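You operate a simulated robot arm through the tools that you are given. There is no shell and no other tool.

You run a simulated robot arm. Do the job below in one go: nothing can be reset, and whatever is moved stays where it is left.

Task
Slide the heat lamp up, switch it to high and wait till both wet plates are dry.
Fine: lamp up before you switch on; once dry, switch off and slide the lamp down again; the plates never get too hot to touch. Where these are worked on the way, their far stop is far enough and under half their travel is too little: heat lamp.

It is judged by the outcome, as a careful person would: the job done as asked, and still so three seconds after it is handed in. It fails if anything else is knocked over, pushed out of place, dropped, spilled or broken.

Robot
A 6-joint arm with a fingered hand, fixed in place. Base frame: the origin is at the foot of the arm, x ahead of it, y to its left, z up. Units: m, degrees, N and s.
With the tool pointing down near the work surface it reaches from about 0.38 to 0.94 m from the base axis. Its first joint turns from -166.0 to 166.0 degrees. Payload 5 kg.
The tool frame sits at the grasp point between the pads (the TCP): z along the fingers, y along the line on which they close. The tips reach 0.037 m beyond it. The gripper opens to 0.124 m. The gripper's body begins 0.043 m behind the TCP. The gripper is a hand of 3 fingers: y runs from the thumb to the fingers, the wrist lies at [-0.021, -0.125, -0.215] in the tool frame, and closing takes about 1.5 s.
Orientation is that of the tool frame in the base frame, as a unit quaternion [w, x, y, z]. With the fingers straight down and the wrist toward the robot, the tool's x, y and z point along [0, 1, 0], [1, 0, 0] and [0, 0, -1] of the base frame.

Tools
- The arm moves only by the tool move_arm. Its argument "rows" is a list of rows, each an object of numbers (a shift or turn left out is 0, a gripper value left out holds the last): "jaw": the finger opening in m, from 0 to 0.124; "x", "y", "z": the shift along the tool's x, y, z in m; "ax", "ay", "az": the turn, a rotation vector about the tool's x, y, z in rad. In form: [{"jaw": .., "x": .., "y": .., "z": .., "ax": .., "ay": .., "az": ..}, ...]. A call has 1 to 20 rows; each row shifts and turns the commanded pose from where the row before left it, along the tool's axes as they then stand. Rows are played at 5 a second. More than 0.05 m and 8.6 degrees between two rows, or a gripper value outside its range, and nothing of the call is played. Where a pose cannot be reached the arm comes as near as it can. A force on the tool above 90 N (or 10 N above the force at the start of the call, whichever is more), or a blocked arm, ends the call early, and 0.2 s more pass. The fingers move at their own pace (about 0.072 m/s each) and stop on an object; they squeeze with about 33 N. The grip force told is the motor's: it shows also when the fingers shut on nothing. Time passes only in rows, and 0.2 s behind the last, so rows that do not move let the fingers close. The reply holds the time, the measured pose of the TCP, the force on the tool along the base axes, the opening and the grip force, in the units named above and with some noise, with the torque about the TCP (base axes, N m) and any sound that the robot's microphone picked up.
- Cameras (640 x 400 px; columns grow to the right, rows downward): "scene" is fixed at [0.0511, -0.65, 1.5077]; the picture's right is [0.61, -0.79, 0.00], its down [-0.23, -0.18, -0.96] and it looks along [0.76, 0.59, -0.29] (base axes); focal length 214 px, centre (320, 200). "wrist" rides on the gripper at [0.072, -0.104, -0.154] in the tool frame; the picture's right is [-0.83, 0.26, -0.49], its down [-0.51, -0.72, 0.47] and it looks along [-0.23, 0.64, 0.73] (tool axes); focal length 243 px, centre (320, 200). There is no depth. A picture from a camera that has moved, and an enlarged one, comes with that camera's place and axes in the base frame and with its lens.
- camera(camera): a new picture of that camera. It takes no simulated time.
- grasp_type(shape): the hand has 3 fingers and takes this shape, open, in about a second: jaw (thumb against the fingers, like two jaws); tri (thumb and two fingers); tip (a fingertip pinch); poke (one finger out to press); point (the index stretched); flat (the hand flat); cup (the hand cupped); fist (a fist). The gripper value then closes the fingers along that shape, each until it touches; the sizes above hold for jaw. It gives what a move gives, with no picture.
- inspect(camera, box): a new picture of the part [left, top, right, bottom] of that camera's present view, enlarged. It takes no simulated time.
- close_job(): hands the job in; it is judged then, once.

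Places have to be worked out from the pictures, the camera data and where the tool is seen. Open the gripper and draw the arm clear of the work before you hand the job in, unless the task says otherwise.

The tools are called after ">>>" as a command line: name --argument value ..., lists and objects as JSON in quotes. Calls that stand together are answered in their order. move_arm: Moves the arm, as the interface text tells. Its arguments: {"type":"object","properties":{"rows":{"type":"array"}},"required":["rows"]} The other tools are called the same way: grasp_type (shape) gives the hand a shape; camera (camera) takes a picture; inspect (camera, box) takes an enlarged picture of a part of a camera's view; close_job () hands the job in.

At the start:

```text
time: 0.0
tool_pos: [0.4377, 0.0359, 1.7201]
ee_rot: [0.564, 0.246, 0.308, 0.726]
wrist_force: [-0.8, -0.6, -0.4]
ft_torque: [0.0, 0.01, -0.01]
gripper_width: 0.1237
grip_force: 0.1
shape: jaw
```

scene: 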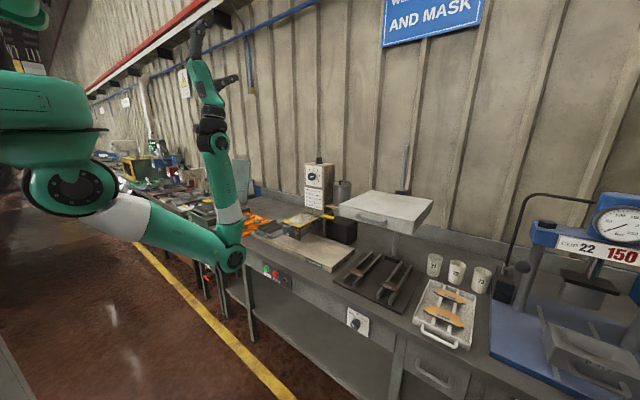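
wrist: 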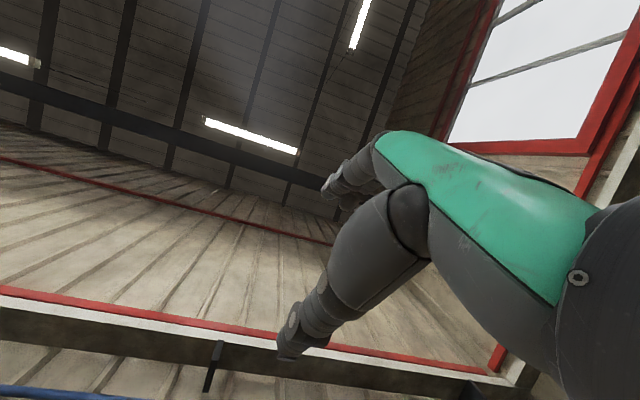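

I'll start by enlarging the scene view to find the lamp, the switch and the wet plates.

>>> inspect --camera "scene" --box '[280, 130, 500, 360]'

>>> inspect --camera "scene" --box '[220, 200, 420, 360]'

>>> inspect --camera "scene" --box '[320, 130, 450, 250]'

>>> inspect --camera "scene" --box '[280, 140, 380, 240]'

```text
1.74 times, centred on (390, 245) of scene
camera zoom: at [0.0511, -0.65, 1.5077], right [0.61, -0.79, 0.0], down [-0.23, -0.18, -0.96], along [0.76, 0.59, -0.29], focal length 373 px, centre (198, 122)
```

zoom: 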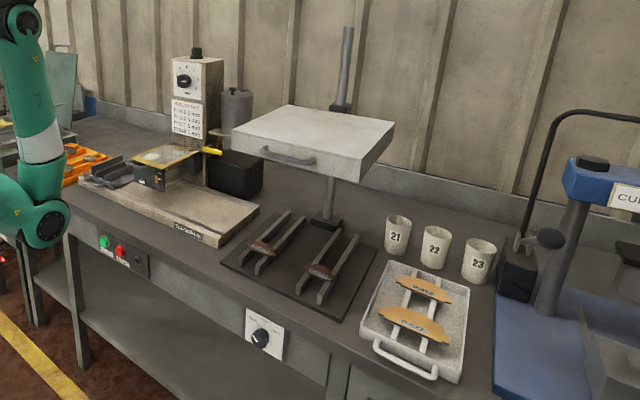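

```text
2.50 times, centred on (320, 280) of scene
camera zoom: at [0.0511, -0.65, 1.5077], right [0.61, -0.79, 0.0], down [-0.23, -0.18, -0.96], along [0.76, 0.59, -0.29], focal length 536 px, centre (320, 0)
```

zoom: 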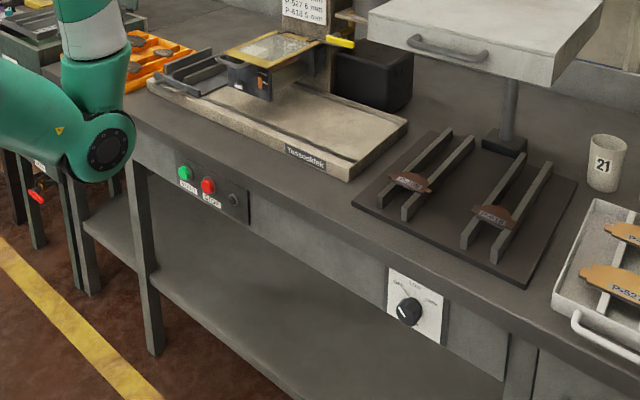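

```text
3.33 times, centred on (385, 190) of scene
camera zoom: at [0.0511, -0.65, 1.5077], right [0.61, -0.79, 0.0], down [-0.23, -0.18, -0.96], along [0.76, 0.59, -0.29], focal length 715 px, centre (103, 233)
```

zoom: 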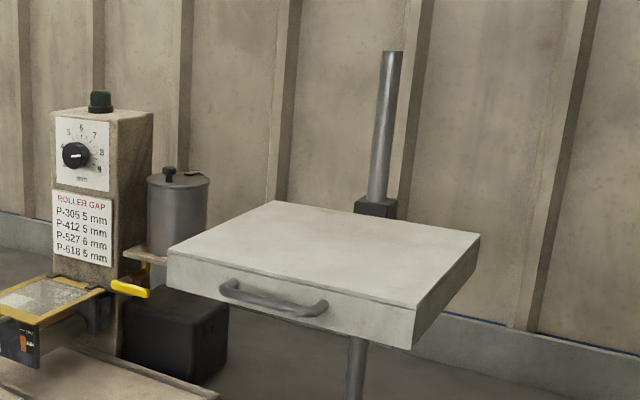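

```text
4.00 times, centred on (330, 190) of scene
camera zoom: at [0.0511, -0.65, 1.5077], right [0.61, -0.79, 0.0], down [-0.23, -0.18, -0.96], along [0.76, 0.59, -0.29], focal length 858 px, centre (280, 240)
```

zoom: 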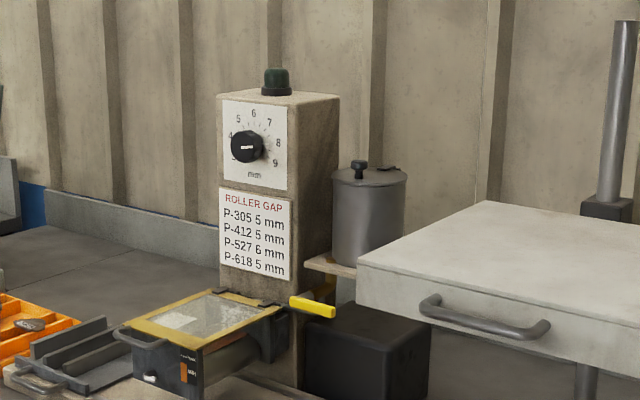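

The heat lamp is the pale slab with a front handle on a post, over two dark plates on rails. The rotary switch sits on the bench front. I'll zoom in on the switch and the plates.

>>> inspect --camera "scene" --box '[335, 300, 385, 345]'

>>> inspect --camera "scene" --box '[325, 240, 425, 310]'

>>> inspect --camera "scene" --box '[410, 250, 500, 350]'

>>> inspect --camera "scene" --box '[330, 180, 440, 250]'

```text
8.89 times, centred on (360, 322) of scene
camera zoom: at [0.0511, -0.65, 1.5077], right [0.61, -0.79, 0.0], down [-0.23, -0.18, -0.96], along [0.76, 0.59, -0.29], focal length 1906 px, centre (-36, -889)
```

zoom: 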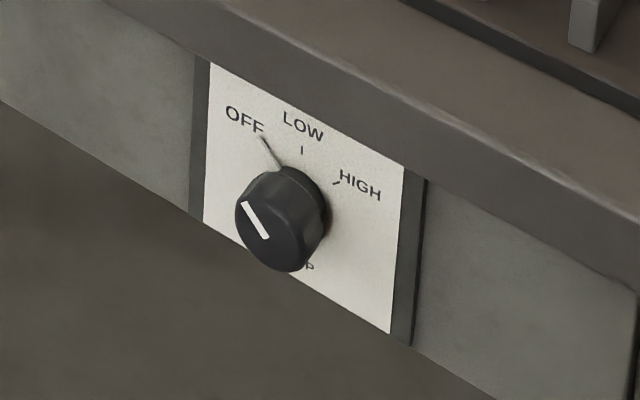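

```text
5.71 times, centred on (375, 275) of scene
camera zoom: at [0.0511, -0.65, 1.5077], right [0.61, -0.79, 0.0], down [-0.23, -0.18, -0.96], along [0.76, 0.59, -0.29], focal length 1226 px, centre (6, -229)
```

zoom: 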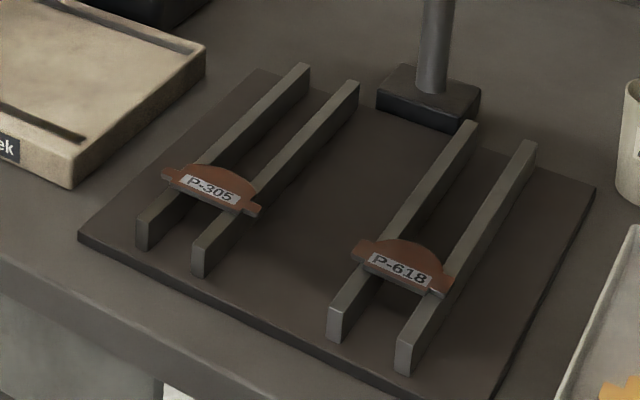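

```text
4.00 times, centred on (455, 300) of scene
camera zoom: at [0.0511, -0.65, 1.5077], right [0.61, -0.79, 0.0], down [-0.23, -0.18, -0.96], along [0.76, 0.59, -0.29], focal length 858 px, centre (-220, -200)
```

zoom: 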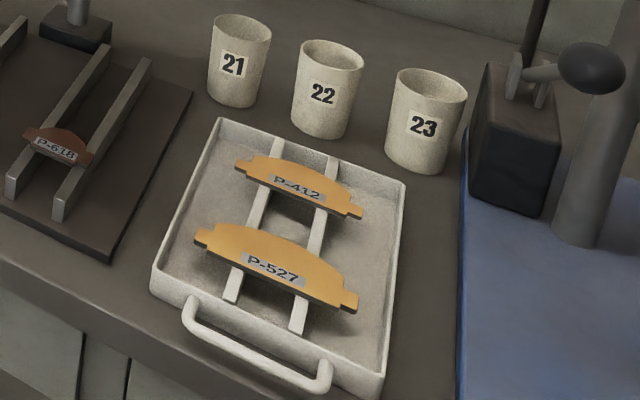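

```text
5.71 times, centred on (385, 215) of scene
camera zoom: at [0.0511, -0.65, 1.5077], right [0.61, -0.79, 0.0], down [-0.23, -0.18, -0.96], along [0.76, 0.59, -0.29], focal length 1226 px, centre (-51, 114)
```

zoom: 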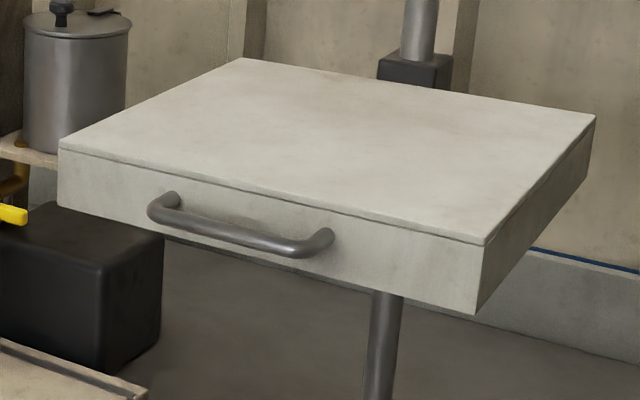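

I now have the switch (OFF upper left, LOW top, HIGH right), with P-305 and P-618 under the lamp. Before moving, I'll look at the arm itself and the bench surroundings.

>>> inspect --camera "scene" --box '[0, 0, 320, 200]'

>>> inspect --camera "scene" --box '[0, 200, 320, 400]'

>>> inspect --camera "scene" --box '[400, 180, 640, 400]'

>>> camera --camera "wrist"

```text
2.00 times, centred on (160, 100) of scene
camera zoom: at [0.0511, -0.65, 1.5077], right [0.61, -0.79, 0.0], down [-0.23, -0.18, -0.96], along [0.76, 0.59, -0.29], focal length 429 px, centre (640, 400)
```

zoom: 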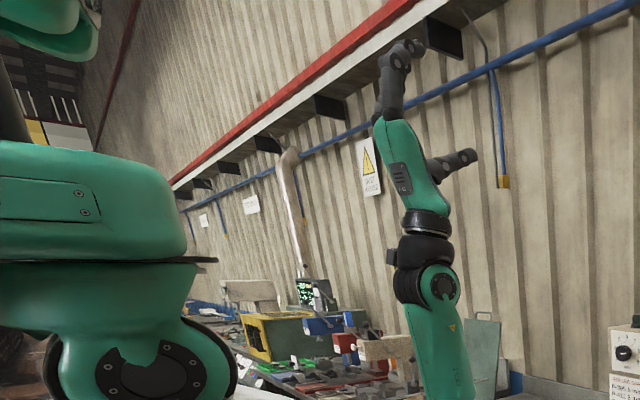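

```text
2.00 times, centred on (160, 300) of scene
camera zoom: at [0.0511, -0.65, 1.5077], right [0.61, -0.79, 0.0], down [-0.23, -0.18, -0.96], along [0.76, 0.59, -0.29], focal length 429 px, centre (640, 0)
```

zoom: 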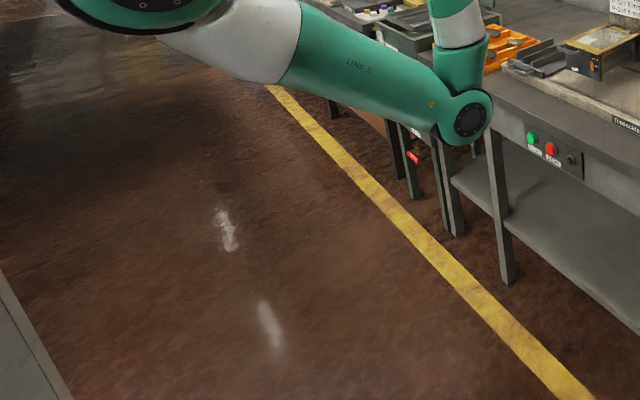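

```text
1.82 times, centred on (520, 290) of scene
camera zoom: at [0.0511, -0.65, 1.5077], right [0.61, -0.79, 0.0], down [-0.23, -0.18, -0.96], along [0.76, 0.59, -0.29], focal length 390 px, centre (-44, 36)
```

zoom: 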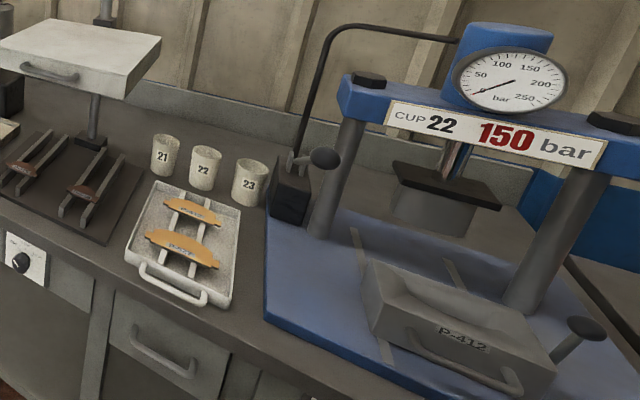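

```text
taken
camera wrist: at [0.3829, 0.0981, 1.5406], right [-0.32, -0.94, -0.16], down [0.94, -0.28, -0.2], along [0.14, -0.21, 0.97], focal length 243 px, centre (320, 200)
```

wrist: 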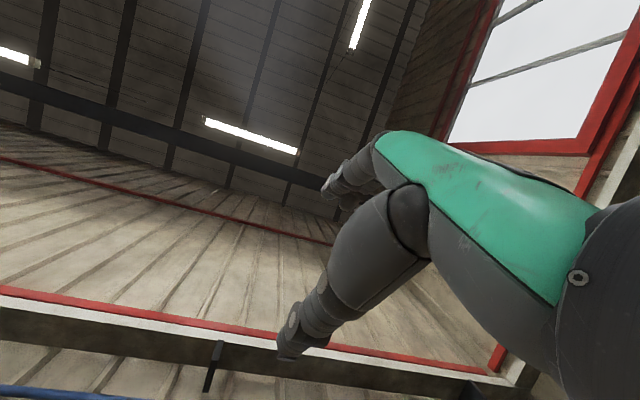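

Reading the ray geometry with the floor at z=0, I put the bench top near z≈0.78, the bench front near x≈0.73, the knob near (0.71,-0.32,0.74) and the lamp handle near (0.85,-0.3,1.16). First I'll tilt the hand forward in free space and see how it responds.

>>> move_arm --rows '[{"ax": 0.13}, {"ax": 0.13}, {"ax": 0.13}, {"ax": 0.13}, {"ax": 0.13}, {"ax": 0.13}]'

```text
time: 1.4
tool_pos: [0.5044, 0.0314, 1.746]
ee_rot: [0.427, 0.441, 0.562, 0.554]
wrist_force: [-0.2, 0.3, 0.2]
ft_torque: [0.02, -0.02, -0.02]
gripper_width: 0.1236
grip_force: 0.1
shape: jaw
out of reach, approached as far as the arm can: row 1, 2, 3, 4
```

The hand tips forward, but it needs more distance from the shoulder. I'll move it out and down to about (0.6,-0.1,1.4) and straighten the yaw.

>>> move_arm --rows '[{"x": -0.019, "y": -0.043, "z": 0.009, "ay": -0.031}, {"x": -0.019, "y": -0.043, "z": 0.009, "ay": -0.031}, {"x": -0.019, "y": -0.043, "z": 0.009, "ay": -0.031}, {"x": -0.019, "y": -0.043, "z": 0.009, "ay": -0.031}, {"x": -0.019, "y": -0.043, "z": 0.009, "ay": -0.031}, {"x": -0.019, "y": -0.043, "z": 0.009, "ay": -0.031}, {"x": -0.019, "y": -0.043, "z": 0.009, "ay": -0.031}, {"x": -0.019, "y": -0.043, "z": 0.009, "ay": -0.031}]'

>>> camera --camera "scene"

>>> camera --camera "wrist"

```text
time: 3.2
tool_pos: [0.6166, -0.1158, 1.4161]
ee_rot: [0.495, 0.506, 0.504, 0.495]
wrist_force: [0.2, -0.4, 0.0]
ft_torque: [0.01, 0.0, 0.02]
gripper_width: 0.124
grip_force: 0.0
shape: jaw
out of reach, approached as far as the arm can: row 1, 2, 3
```

```text
taken
```

scene: 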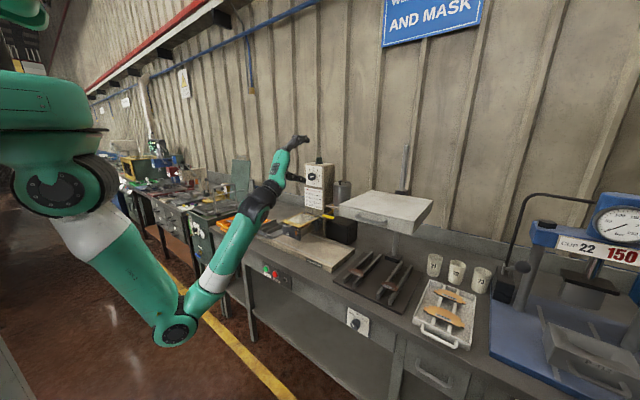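

```text
taken
camera wrist: at [0.4619, -0.0424, 1.3158], right [-0.49, -0.83, 0.27], down [0.46, -0.51, -0.73], along [0.74, -0.24, 0.63], focal length 243 px, centre (320, 200)
```

wrist: 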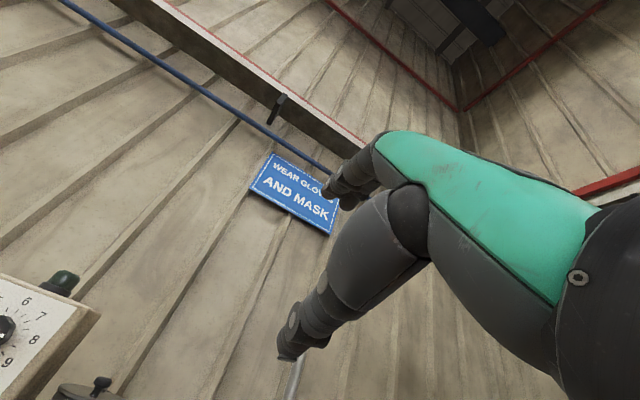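

The hand now points level along +x with the thumb low. I'll roll it clockwise so the wrist sits above and the wrist camera looks down and forward.

>>> move_arm --rows '[{"az": 0.145}, {"az": 0.145}, {"az": 0.145}, {"az": 0.145}, {"az": 0.145}, {"az": 0.145}, {"az": 0.145}, {"az": 0.145}, {"az": 0.145}, {"az": 0.145}, {"az": 0.145}, {"az": 0.145}]'

>>> camera --camera "wrist"

>>> camera --camera "scene"

```text
time: 5.8
tool_pos: [0.6166, -0.1143, 1.4158]
ee_rot: [-0.061, 0.712, -0.063, 0.697]
wrist_force: [0.1, 0.1, 0.0]
ft_torque: [0.02, 0.0, -0.01]
gripper_width: 0.124
grip_force: 0.1
shape: jaw
```

```text
taken
camera wrist: at [0.465, -0.0243, 1.5091], right [-0.51, -0.11, -0.85], down [0.46, 0.8, -0.38], along [0.72, -0.59, -0.36], focal length 243 px, centre (320, 200)
```

wrist: 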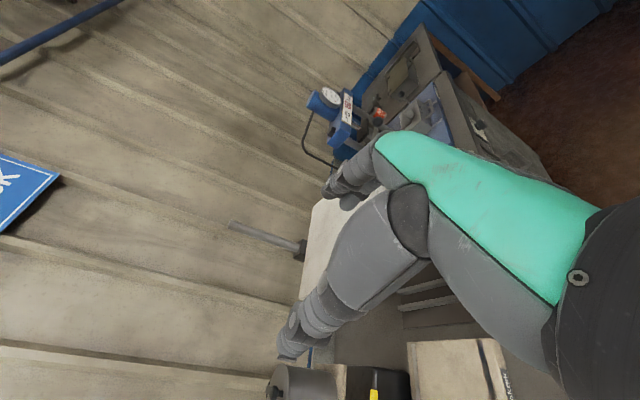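

```text
taken
```

scene: 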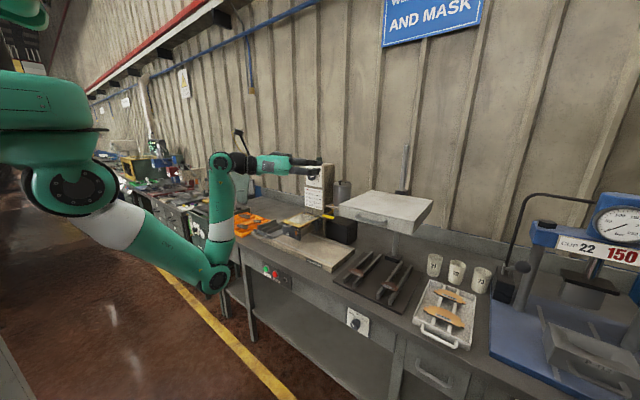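

The roll tracked cleanly to about 100°. I'll finish the remaining 80° so the thumb side and wrist are on top.

>>> move_arm --rows '[{"az": 0.14}, {"az": 0.14}, {"az": 0.14}, {"az": 0.14}, {"az": 0.14}, {"az": 0.14}, {"az": 0.14}, {"az": 0.14}, {"az": 0.14}, {"az": 0.136}]'

>>> camera --camera "wrist"

>>> camera --camera "scene"

```text
time: 8.0
tool_pos: [0.691, -0.1246, 1.3362]
ee_rot: [-0.479, 0.521, -0.487, 0.513]
wrist_force: [-0.1, -0.3, 0.2]
ft_torque: [0.01, 0.0, 0.04]
gripper_width: 0.1239
grip_force: 0.0
shape: jaw
out of reach, approached as far as the arm can: row 4, 5, 6, 7, 8, 9, 10
```

```text
taken
camera wrist: at [0.5394, -0.1889, 1.4483], right [-0.5, 0.81, -0.31], down [0.48, 0.55, 0.68], along [0.72, 0.19, -0.67], focal length 243 px, centre (320, 200)
```

wrist: 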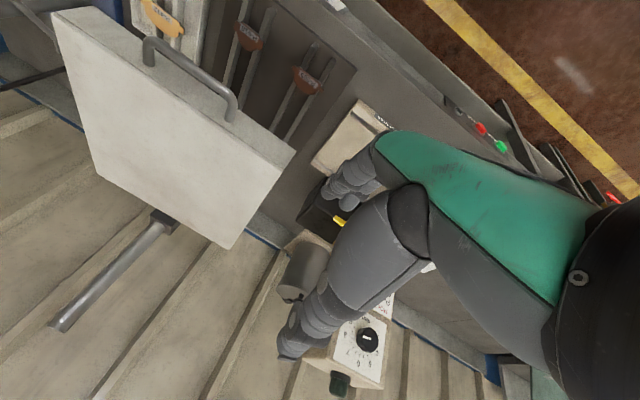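

```text
taken
```

scene: 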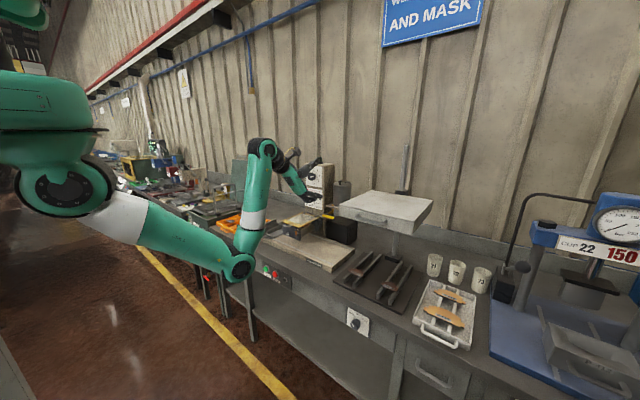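

This view shows the lamp slab and its handle well. I'll enlarge the wrist view to triangulate the handle against the scene camera.

>>> inspect --camera "wrist" --box '[40, 0, 300, 260]'

>>> inspect --camera "scene" --box '[335, 185, 445, 250]'

>>> inspect --camera "wrist" --box '[200, 0, 420, 140]'

```text
1.54 times, centred on (170, 130) of wrist
camera zoom: at [0.5394, -0.1889, 1.4483], right [-0.5, 0.81, -0.31], down [0.48, 0.55, 0.68], along [0.72, 0.19, -0.67], focal length 373 px, centre (551, 308)
```

zoom: 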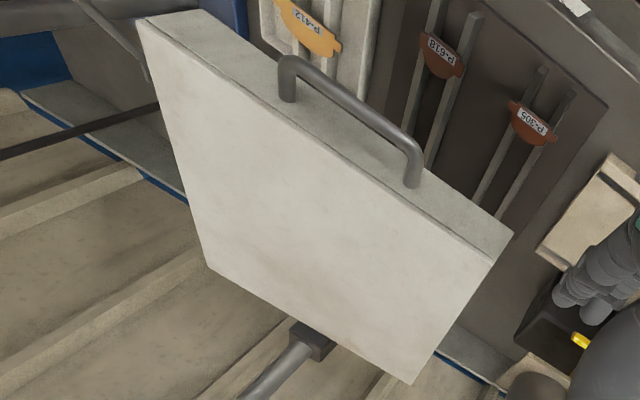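

```text
5.82 times, centred on (390, 218) of scene
camera zoom: at [0.0511, -0.65, 1.5077], right [0.61, -0.79, 0.0], down [-0.23, -0.18, -0.96], along [0.76, 0.59, -0.29], focal length 1248 px, centre (-87, 98)
```

zoom: 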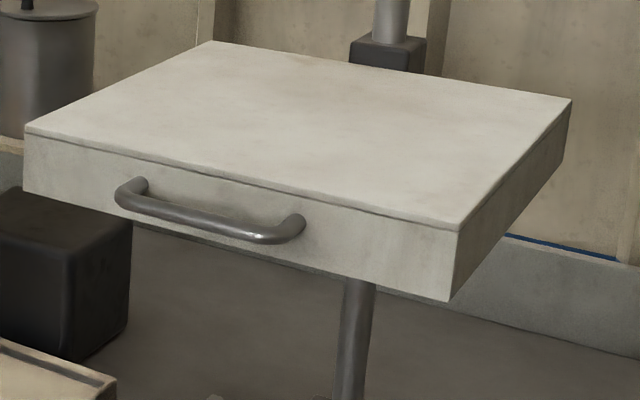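

```text
2.86 times, centred on (310, 70) of wrist
camera zoom: at [0.5394, -0.1889, 1.4483], right [-0.5, 0.81, -0.31], down [0.48, 0.55, 0.68], along [0.72, 0.19, -0.67], focal length 693 px, centre (349, 571)
```

zoom: 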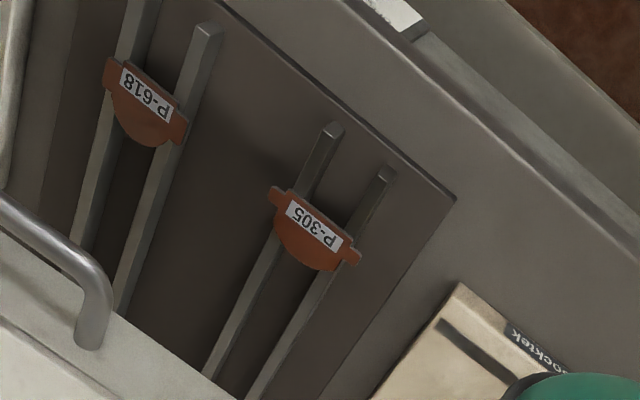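

Triangulation agrees well between the two cameras. The lamp front face is at x≈0.774, its top at z≈1.226, spanning y −0.19 to −0.486. The handle bar is at about (0.745,-0.34,1.203), with a bench top near z≈0.84. I'll move in front of the handle and stay about 7 cm clear.

>>> move_arm --rows '[{"z": -0.03}, {"z": -0.03}, {"x": 0.0345, "y": 0.0218, "az": 0.0115}, {"x": 0.0345, "y": 0.0218, "az": 0.0115}, {"x": 0.0345, "y": 0.0218, "az": 0.0115}, {"x": 0.0345, "y": 0.0218, "az": 0.0115}, {"x": 0.0345, "y": 0.0218, "az": 0.0115}, {"x": 0.0345, "y": 0.0218, "az": 0.0115}]'

>>> camera --camera "wrist"

>>> camera --camera "scene"

```text
time: 9.8
tool_pos: [0.6509, -0.3395, 1.1867]
ee_rot: [-0.495, 0.504, -0.504, 0.497]
wrist_force: [-0.5, 0.8, 0.4]
ft_torque: [0.0, 0.0, -0.04]
gripper_width: 0.1243
grip_force: 0.1
shape: jaw
out of reach, approached as far as the arm can: row 1, 2
```

```text
taken
camera wrist: at [0.4994, -0.4129, 1.2934], right [-0.5, 0.83, -0.26], down [0.48, 0.51, 0.71], along [0.72, 0.23, -0.65], focal length 243 px, centre (320, 200)
```

wrist: 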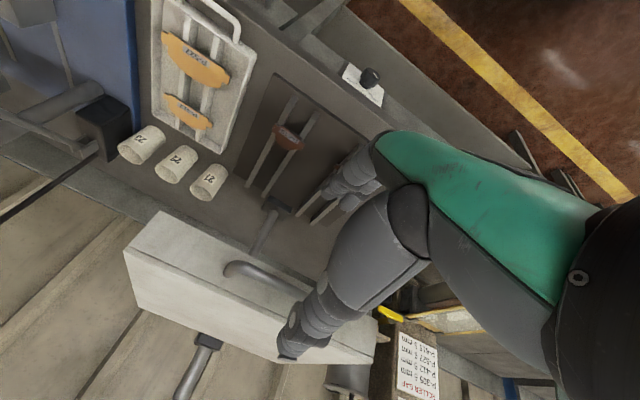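

```text
taken
```

scene: 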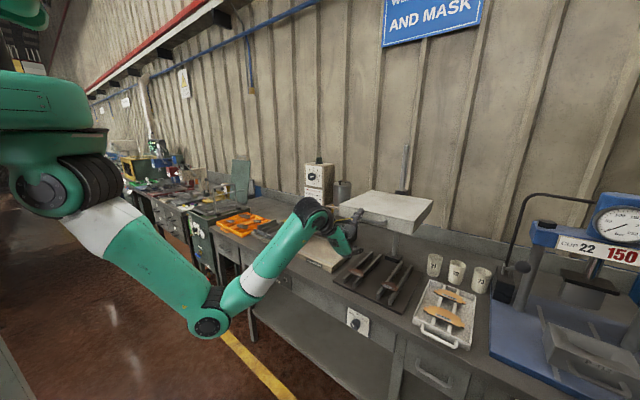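

The handle appears where I predicted. Before committing to the grip, I'll test that this hand orientation reaches upward here, out in front of the lamp in free space.

>>> move_arm --rows '[{"y": -0.04}, {"y": -0.04}, {"y": -0.04}, {"y": -0.04}, {"y": -0.04}, {"y": -0.04}]'

>>> camera --camera "wrist"

>>> camera --camera "scene"

```text
time: 11.2
tool_pos: [0.6668, -0.3486, 1.4199]
ee_rot: [0.497, -0.502, 0.502, -0.498]
wrist_force: [-0.1, 0.0, 0.1]
ft_torque: [-0.02, -0.02, 0.02]
gripper_width: 0.124
grip_force: 0.1
shape: jaw
out of reach, approached as far as the arm can: row 6
```

```text
taken
camera wrist: at [0.5147, -0.4206, 1.525], right [-0.49, 0.83, -0.26], down [0.48, 0.51, 0.72], along [0.73, 0.23, -0.65], focal length 243 px, centre (320, 200)
```

wrist: 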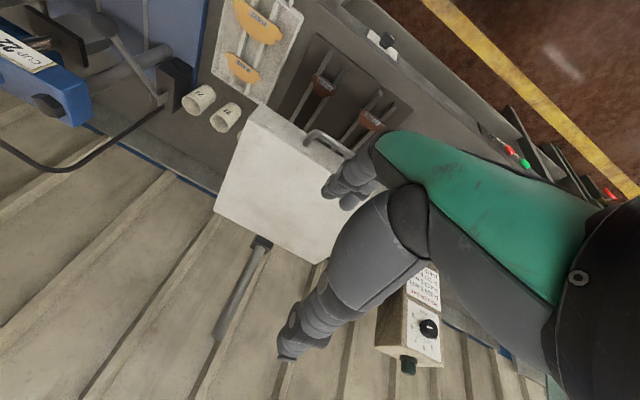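

```text
taken
```

scene: 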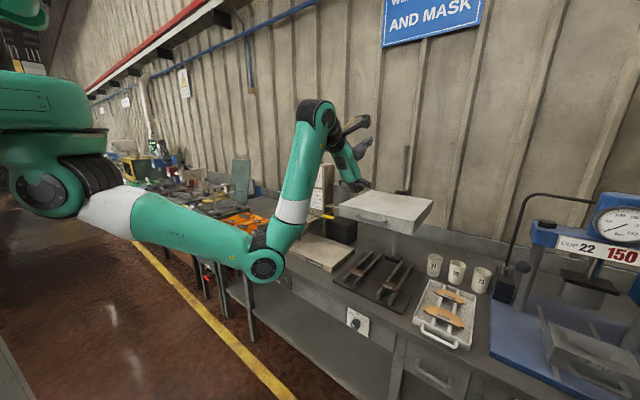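

This orientation reaches about z=1.42 here and higher further out, which is enough. From this vantage I'll enlarge the knob, the handle and the plates to refine their positions.

>>> inspect --camera "wrist" --box '[330, 10, 430, 75]'

>>> inspect --camera "wrist" --box '[200, 90, 400, 270]'

>>> inspect --camera "wrist" --box '[210, 100, 290, 350]'

```text
6.15 times, centred on (380, 42) of wrist
camera zoom: at [0.5147, -0.4206, 1.525], right [-0.49, 0.83, -0.26], down [0.48, 0.51, 0.72], along [0.73, 0.23, -0.65], focal length 1493 px, centre (-49, 1169)
```

zoom: 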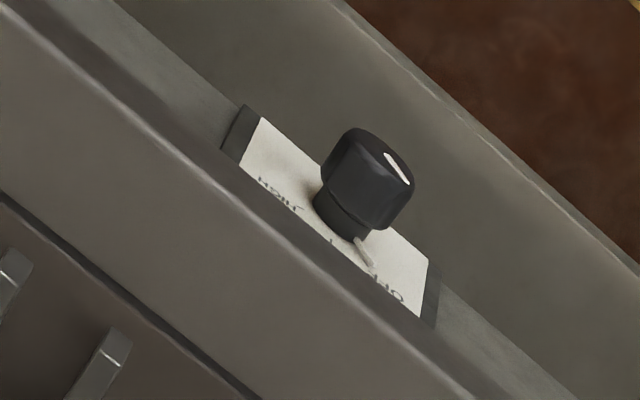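

```text
2.22 times, centred on (300, 180) of wrist
camera zoom: at [0.5147, -0.4206, 1.525], right [-0.49, 0.83, -0.26], down [0.48, 0.51, 0.72], along [0.73, 0.23, -0.65], focal length 539 px, centre (364, 244)
```

zoom: 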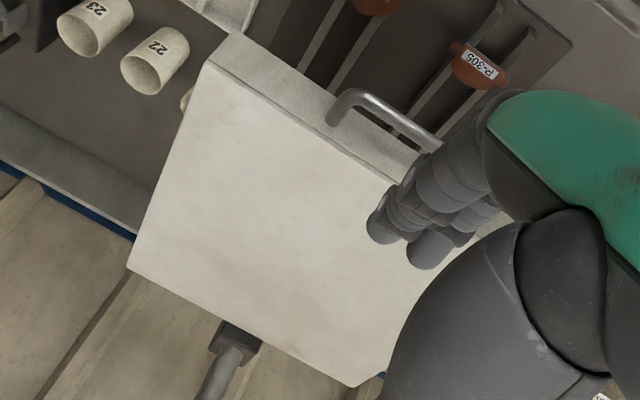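

```text
1.60 times, centred on (250, 225) of wrist
camera zoom: at [0.5147, -0.4206, 1.525], right [-0.49, 0.83, -0.26], down [0.48, 0.51, 0.72], along [0.73, 0.23, -0.65], focal length 388 px, centre (432, 160)
```

zoom: 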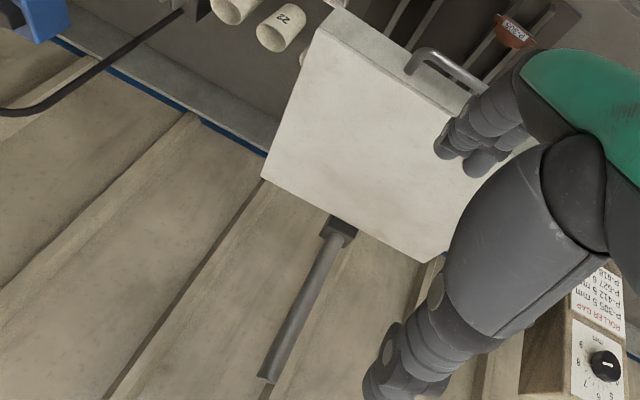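

All three views agree. The handle bar centre is at about (0.747,-0.34,1.204). The knob centre is at about y=-0.3375, z=0.757 on a panel at x≈0.711, with 45° steps from OFF to LOW to HIGH. I'll go back down level with the handle, partly close the hand, and look again.

>>> move_arm --rows '[{"jaw": 0.09, "y": 0.043, "x": -0.002}, {"y": 0.043, "x": -0.002}, {"y": 0.043, "x": -0.002}, {"y": 0.043, "x": -0.002}, {"y": 0.043}, {}, {}]'

>>> camera --camera "wrist"

>>> inspect --camera "scene" --box '[290, 150, 450, 260]'

```text
time: 12.8
tool_pos: [0.6631, -0.3404, 1.2039]
ee_rot: [-0.496, 0.505, -0.503, 0.496]
wrist_force: [-0.6, 0.1, -0.5]
ft_torque: [0.02, 0.03, -0.01]
gripper_width: 0.0903
grip_force: 0.1
shape: jaw
```

```text
taken
camera wrist: at [0.5115, -0.4106, 1.3112], right [-0.5, 0.83, -0.26], down [0.48, 0.51, 0.71], along [0.72, 0.23, -0.65], focal length 243 px, centre (320, 200)
```

wrist: 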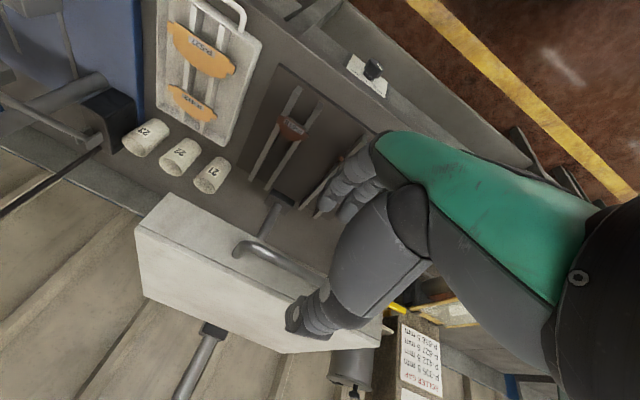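

```text
3.64 times, centred on (370, 205) of scene
camera zoom: at [0.0511, -0.65, 1.5077], right [0.61, -0.79, 0.0], down [-0.23, -0.18, -0.96], along [0.76, 0.59, -0.29], focal length 780 px, centre (138, 182)
```

zoom: 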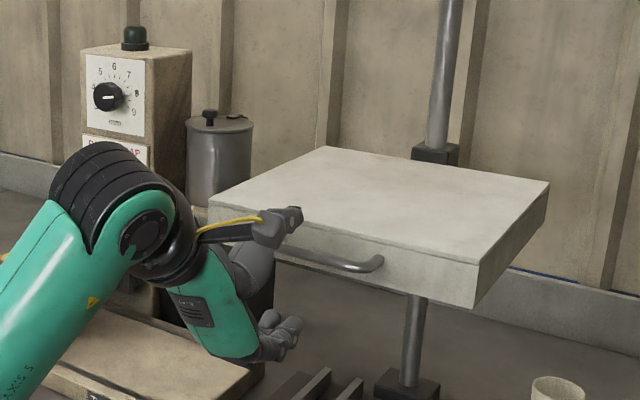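

The thumb is above the bar and the fingers are below it, level with the handle. I'll advance 6 cm so the bar sits between the pads, leaving about 1.5 cm between the fingertips and the lamp face.

>>> move_arm --rows '[{"z": 0.02}, {"z": 0.02}, {"z": 0.02}, {}]'

>>> camera --camera "wrist"

>>> inspect --camera "scene" --box '[310, 160, 430, 260]'

```text
time: 13.8
tool_pos: [0.7226, -0.3408, 1.2033]
ee_rot: [-0.495, 0.504, -0.504, 0.497]
wrist_force: [-0.3, -0.2, 0.0]
ft_torque: [0.02, 0.0, -0.01]
gripper_width: 0.0901
grip_force: 0.2
shape: jaw
```

```text
taken
camera wrist: at [0.5719, -0.4127, 1.3105], right [-0.5, 0.83, -0.26], down [0.48, 0.51, 0.71], along [0.72, 0.23, -0.65], focal length 243 px, centre (320, 200)
```

wrist: 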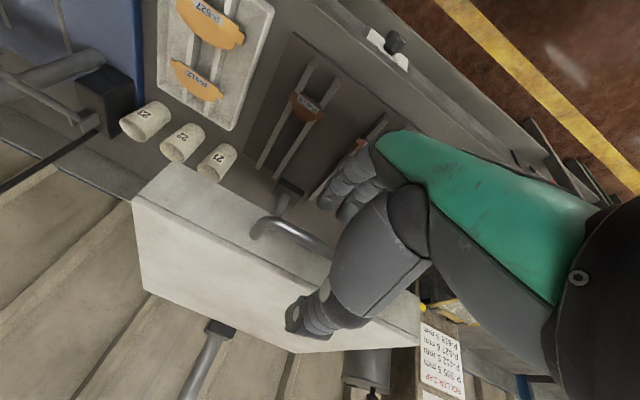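

```text
4.00 times, centred on (370, 210) of scene
camera zoom: at [0.0511, -0.65, 1.5077], right [0.61, -0.79, 0.0], down [-0.23, -0.18, -0.96], along [0.76, 0.59, -0.29], focal length 858 px, centre (120, 160)
```

zoom: 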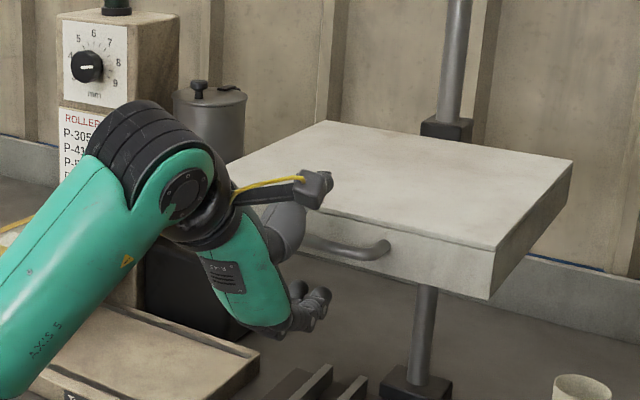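

The bar lies between thumb and fingers right at the grasp point. The box with the yellow cable is just the wrist camera, clear of everything. I'll close on the bar.

>>> move_arm --rows '[{"jaw": 0.05}, {"jaw": 0.03}, {"jaw": 0.02}, {"jaw": 0.01}, {"jaw": 0.0}, {}, {}, {}]'

>>> camera --camera "wrist"

>>> inspect --camera "scene" --box '[310, 160, 430, 260]'

```text
time: 15.6
tool_pos: [0.7243, -0.3406, 1.2041]
ee_rot: [-0.496, 0.504, -0.503, 0.497]
wrist_force: [18.0, -1.4, 4.4]
ft_torque: [0.02, -0.05, -0.01]
gripper_width: 0.002
grip_force: 32.9
shape: jaw
```

```text
taken
camera wrist: at [0.5726, -0.4124, 1.3107], right [-0.5, 0.83, -0.26], down [0.48, 0.51, 0.71], along [0.72, 0.23, -0.65], focal length 243 px, centre (320, 200)
```

wrist: 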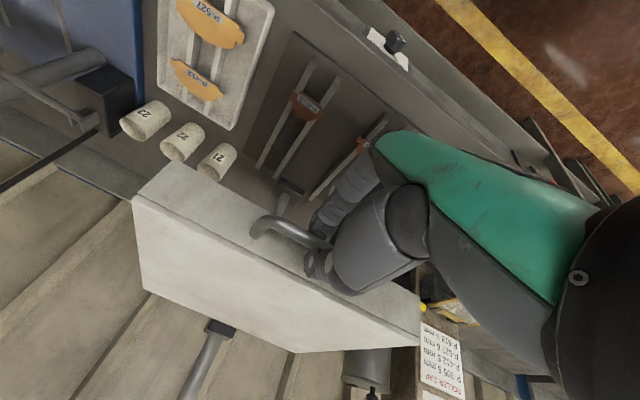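

```text
4.00 times, centred on (370, 210) of scene
camera zoom: at [0.0511, -0.65, 1.5077], right [0.61, -0.79, 0.0], down [-0.23, -0.18, -0.96], along [0.76, 0.59, -0.29], focal length 858 px, centre (120, 160)
```

zoom: 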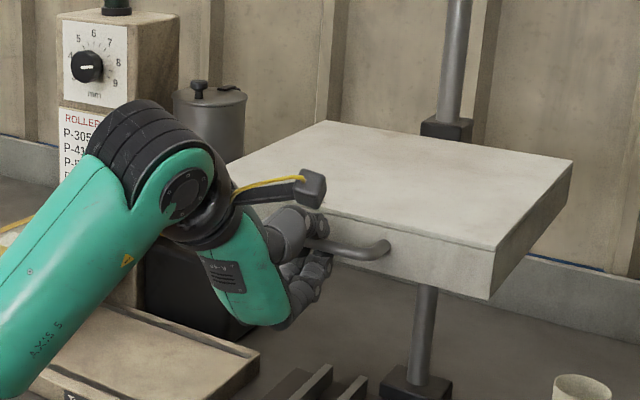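

The fingers closed past the bar, opening 2 mm with an 18 N forward reaction, so the bar seems captured in the finger loop. I'll look closely at the grip before lifting.

>>> inspect --camera "wrist" --box '[230, 170, 420, 310]'

>>> inspect --camera "scene" --box '[350, 195, 400, 250]'

```text
2.86 times, centred on (325, 240) of wrist
camera zoom: at [0.5726, -0.4124, 1.3107], right [-0.5, 0.83, -0.26], down [0.48, 0.51, 0.71], along [0.72, 0.23, -0.65], focal length 693 px, centre (306, 86)
```

zoom: 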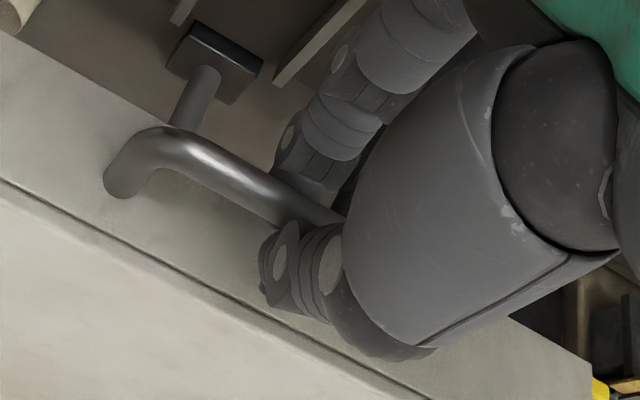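

```text
7.27 times, centred on (375, 222) of scene
camera zoom: at [0.0511, -0.65, 1.5077], right [0.61, -0.79, 0.0], down [-0.23, -0.18, -0.96], along [0.76, 0.59, -0.29], focal length 1560 px, centre (-80, 36)
```

zoom: 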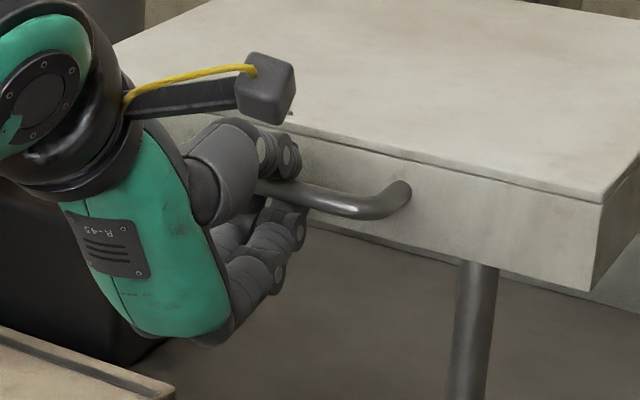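

The thumb is above the bar and the fingers are below it, a good secure hold. I'll lift straight up in small steps and watch the force.

>>> move_arm --rows '[{"y": -0.01}, {"y": -0.015}, {"y": -0.015}, {"y": -0.02}, {"y": -0.02}]'

>>> camera --camera "scene"

```text
time: 16.8
tool_pos: [0.7243, -0.3413, 1.2847]
ee_rot: [-0.496, 0.504, -0.503, 0.497]
wrist_force: [11.3, 0.0, 0.7]
ft_torque: [0.03, 0.0, -0.05]
gripper_width: 0.0018
grip_force: 33.2
shape: jaw
```

```text
taken
```

scene: 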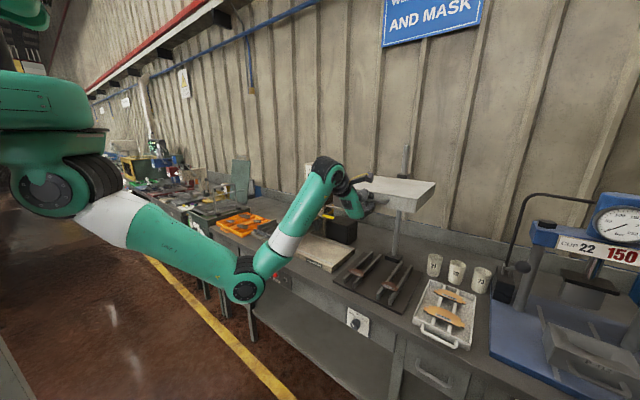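

The lamp rose 8 cm with almost no vertical load, so it moves freely. I'll keep lifting toward the top stop.

>>> move_arm --rows '[{"y": -0.015}, {"y": -0.015}, {"y": -0.015}, {"y": -0.015}, {"y": -0.015}]'

>>> camera --camera "scene"

```text
time: 18.0
tool_pos: [0.7276, -0.3412, 1.3441]
ee_rot: [0.493, -0.507, 0.512, -0.487]
wrist_force: [9.0, 4.5, -64.7]
ft_torque: [0.15, 0.92, -0.08]
gripper_width: 0.0033
grip_force: 33.5
shape: jaw
```

```text
taken
```

scene: 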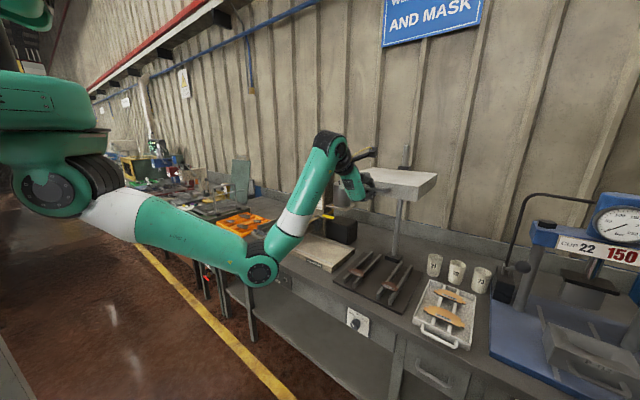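

The force jumped to −65 N at z≈1.344, so that's the top stop after about 0.14 m of travel. I'll ease off the load, then open the fingers and check the lamp stays up.

>>> move_arm --rows '[{"y": 0.008}, {"y": 0.006}, {}, {}]'

>>> inspect --camera "scene" --box '[320, 120, 450, 280]'

```text
time: 19.0
tool_pos: [0.7266, -0.3411, 1.3407]
ee_rot: [0.495, -0.504, 0.506, -0.495]
wrist_force: [12.7, 0.9, -32.3]
ft_torque: [0.11, 0.4, -0.14]
gripper_width: 0.0028
grip_force: 32.7
shape: jaw
```

```text
2.50 times, centred on (385, 200) of scene
camera zoom: at [0.0511, -0.65, 1.5077], right [0.61, -0.79, 0.0], down [-0.23, -0.18, -0.96], along [0.76, 0.59, -0.29], focal length 536 px, centre (158, 200)
```

zoom: 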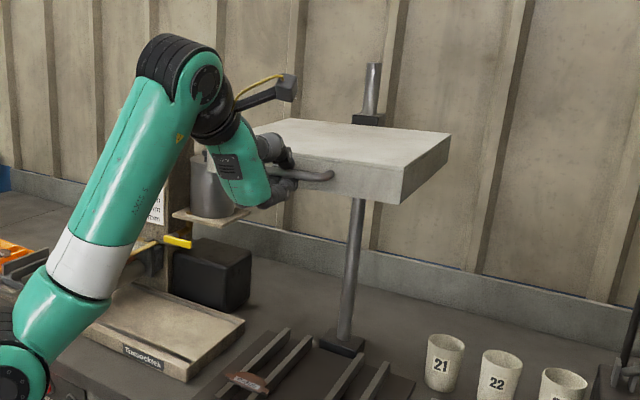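

There's still 32 N of preload. I'll back off about another centimetre until the force is near zero.

>>> move_arm --rows '[{"y": 0.005}, {"y": 0.004}, {}]'

```text
time: 19.8
tool_pos: [0.7262, -0.3399, 1.3342]
ee_rot: [-0.495, 0.504, -0.503, 0.497]
wrist_force: [21.9, 1.3, -10.3]
ft_torque: [0.11, -0.18, -0.2]
gripper_width: 0.0024
grip_force: 32.9
shape: jaw
```

The preload is nearly gone. I'll open the hand to release the bar and check that the lamp holds its height.

>>> move_arm --rows '[{"jaw": 0.03}, {"jaw": 0.06}, {"jaw": 0.09}, {}, {}, {}]'

>>> inspect --camera "scene" --box '[320, 120, 450, 280]'

>>> camera --camera "wrist"

```text
time: 21.2
tool_pos: [0.7247, -0.3394, 1.3339]
ee_rot: [0.494, -0.503, 0.505, -0.498]
wrist_force: [-0.1, -0.4, 0.4]
ft_torque: [-0.01, 0.03, -0.02]
gripper_width: 0.0895
grip_force: 0.0
shape: jaw
```

```text
2.50 times, centred on (385, 200) of scene
camera zoom: at [0.0511, -0.65, 1.5077], right [0.61, -0.79, 0.0], down [-0.23, -0.18, -0.96], along [0.76, 0.59, -0.29], focal length 536 px, centre (158, 200)
```

zoom: 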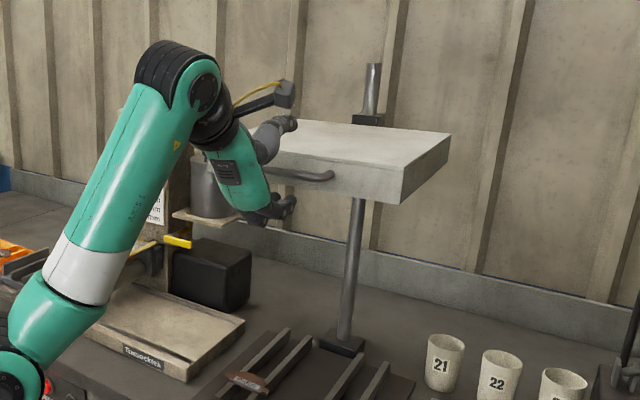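

```text
taken
camera wrist: at [0.5734, -0.4121, 1.4419], right [-0.5, 0.83, -0.26], down [0.48, 0.51, 0.71], along [0.72, 0.23, -0.65], focal length 243 px, centre (320, 200)
```

wrist: 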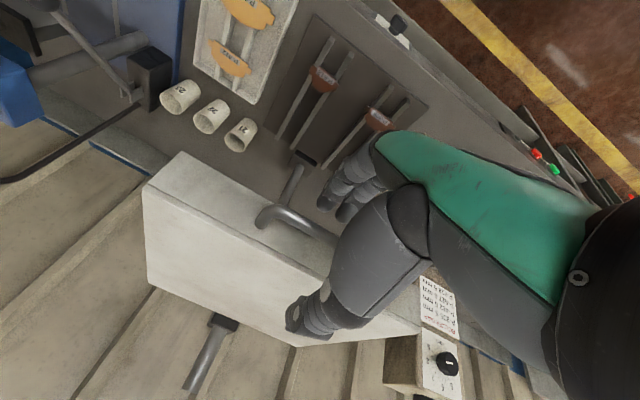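

The lamp stays at the top. I'll back out of the handle, drop down in front of the bench, and look for the knob from close by.

>>> move_arm --rows '[{"z": -0.03}, {"z": -0.03}, {"y": 0.045, "z": -0.01}, {"y": 0.045, "z": -0.01}, {"y": 0.045, "z": -0.01}, {"y": 0.045, "z": -0.01}, {"y": 0.045, "z": -0.01}, {"y": 0.045, "z": -0.01}, {"y": 0.045, "z": -0.01}]'

>>> camera --camera "wrist"

>>> camera --camera "scene"

```text
time: 23.2
tool_pos: [0.5909, -0.3427, 1.0219]
ee_rot: [0.495, -0.504, 0.504, -0.497]
wrist_force: [-0.2, 0.2, 0.7]
ft_torque: [-0.02, -0.02, -0.02]
gripper_width: 0.0898
grip_force: 0.0
shape: jaw
```

```text
taken
camera wrist: at [0.4389, -0.4136, 1.1296], right [-0.5, 0.83, -0.26], down [0.48, 0.51, 0.71], along [0.72, 0.23, -0.65], focal length 243 px, centre (320, 200)
```

wrist: 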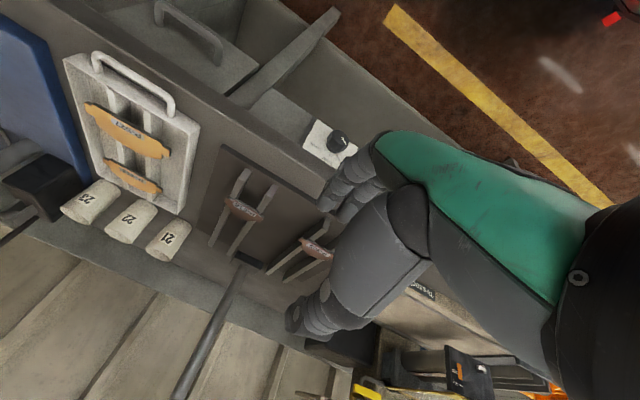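

```text
taken
```

scene: 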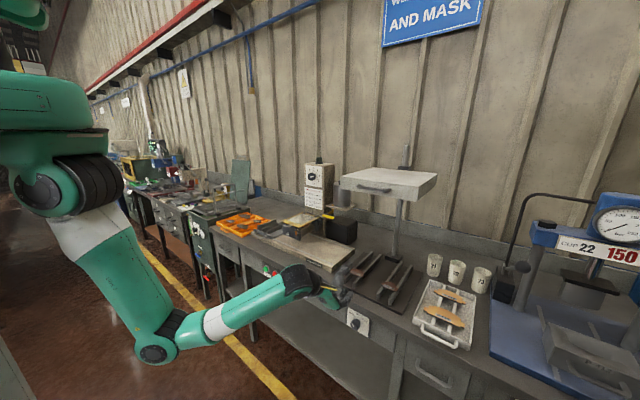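

The knob is now well visible in the wrist view. I'll enlarge it to refine its position against the scene view.

>>> inspect --camera "wrist" --box '[290, 100, 370, 180]'

>>> inspect --camera "scene" --box '[340, 300, 376, 344]'

>>> inspect --camera "wrist" --box '[190, 150, 350, 280]'

```text
5.00 times, centred on (330, 140) of wrist
camera zoom: at [0.4389, -0.4136, 1.1296], right [-0.5, 0.83, -0.26], down [0.48, 0.51, 0.71], along [0.72, 0.23, -0.65], focal length 1213 px, centre (270, 500)
```

zoom: 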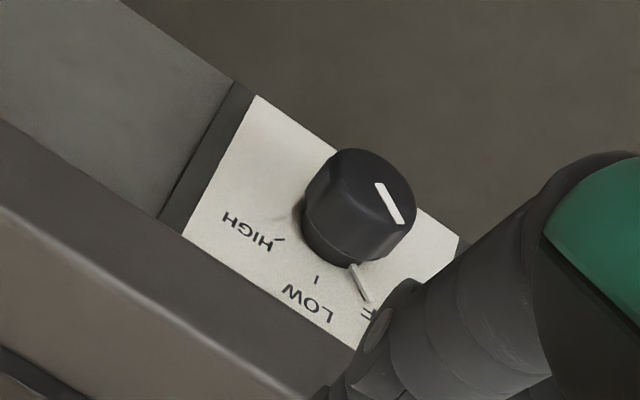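

```text
9.09 times, centred on (358, 322) of scene
camera zoom: at [0.0511, -0.65, 1.5077], right [0.61, -0.79, 0.0], down [-0.23, -0.18, -0.96], along [0.76, 0.59, -0.29], focal length 1950 px, centre (-26, -909)
```

zoom: 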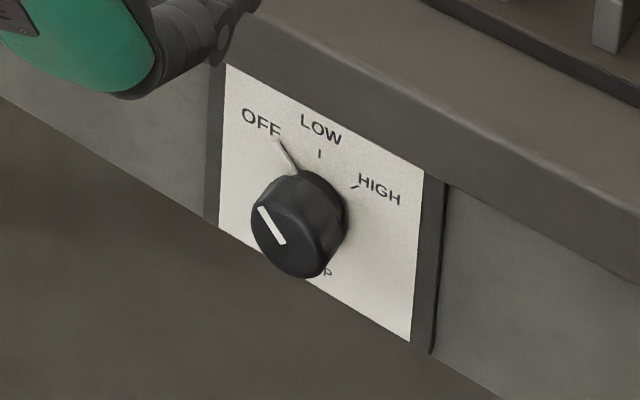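

```text
3.08 times, centred on (270, 215) of wrist
camera zoom: at [0.4389, -0.4136, 1.1296], right [-0.5, 0.83, -0.26], down [0.48, 0.51, 0.71], along [0.72, 0.23, -0.65], focal length 746 px, centre (474, 154)
```

zoom: 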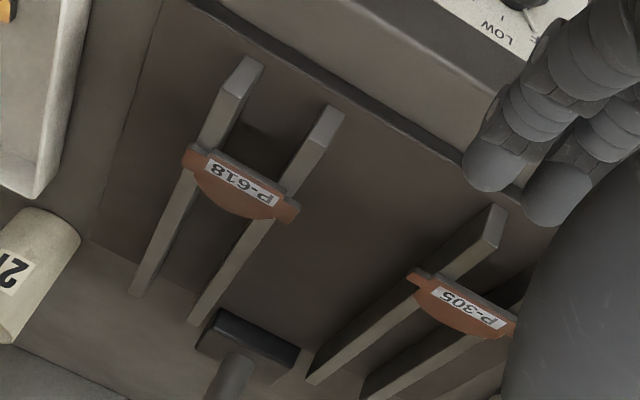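

Estimates now put the knob axis at about y=-0.3385, z=0.756, with the panel at x≈0.709. The knob is about 4 cm in diameter and protrudes about 2.7 cm. I'll roll the hand back 70° so a 90° clockwise turn stays within comfortable reach, then descend in front of it.

>>> move_arm --rows '[{"az": -0.1357}, {"az": -0.1357}, {"az": -0.1357}, {"az": -0.1357}, {"az": -0.1357}, {"az": -0.1357}, {"az": -0.1357}, {"az": -0.1357}, {"az": -0.1357}]'

>>> camera --camera "wrist"

>>> camera --camera "scene"

```text
time: 25.2
tool_pos: [0.5899, -0.3417, 1.0212]
ee_rot: [-0.12, 0.701, -0.122, 0.692]
wrist_force: [-0.2, 0.0, -0.5]
ft_torque: [-0.02, 0.02, 0.02]
gripper_width: 0.0897
grip_force: 0.1
shape: jaw
```

```text
taken
camera wrist: at [0.439, -0.2665, 1.1284], right [-0.51, 0.03, -0.86], down [0.47, 0.85, -0.24], along [0.72, -0.53, -0.45], focal length 243 px, centre (320, 200)
```

wrist: 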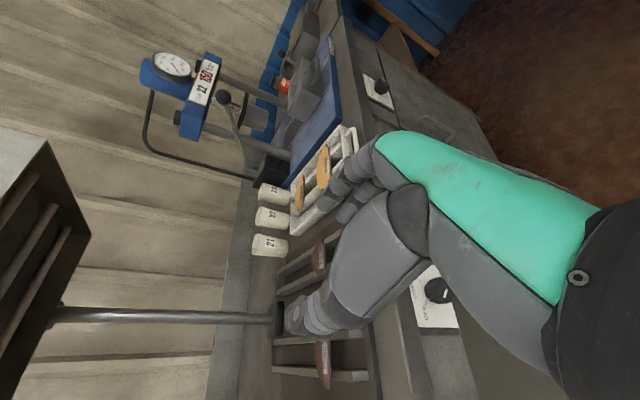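

```text
taken
```

scene: 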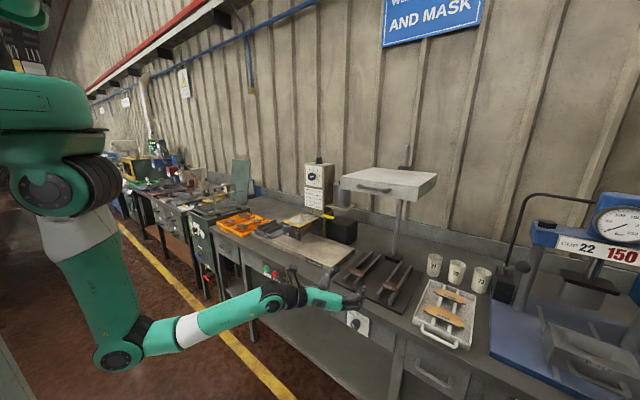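

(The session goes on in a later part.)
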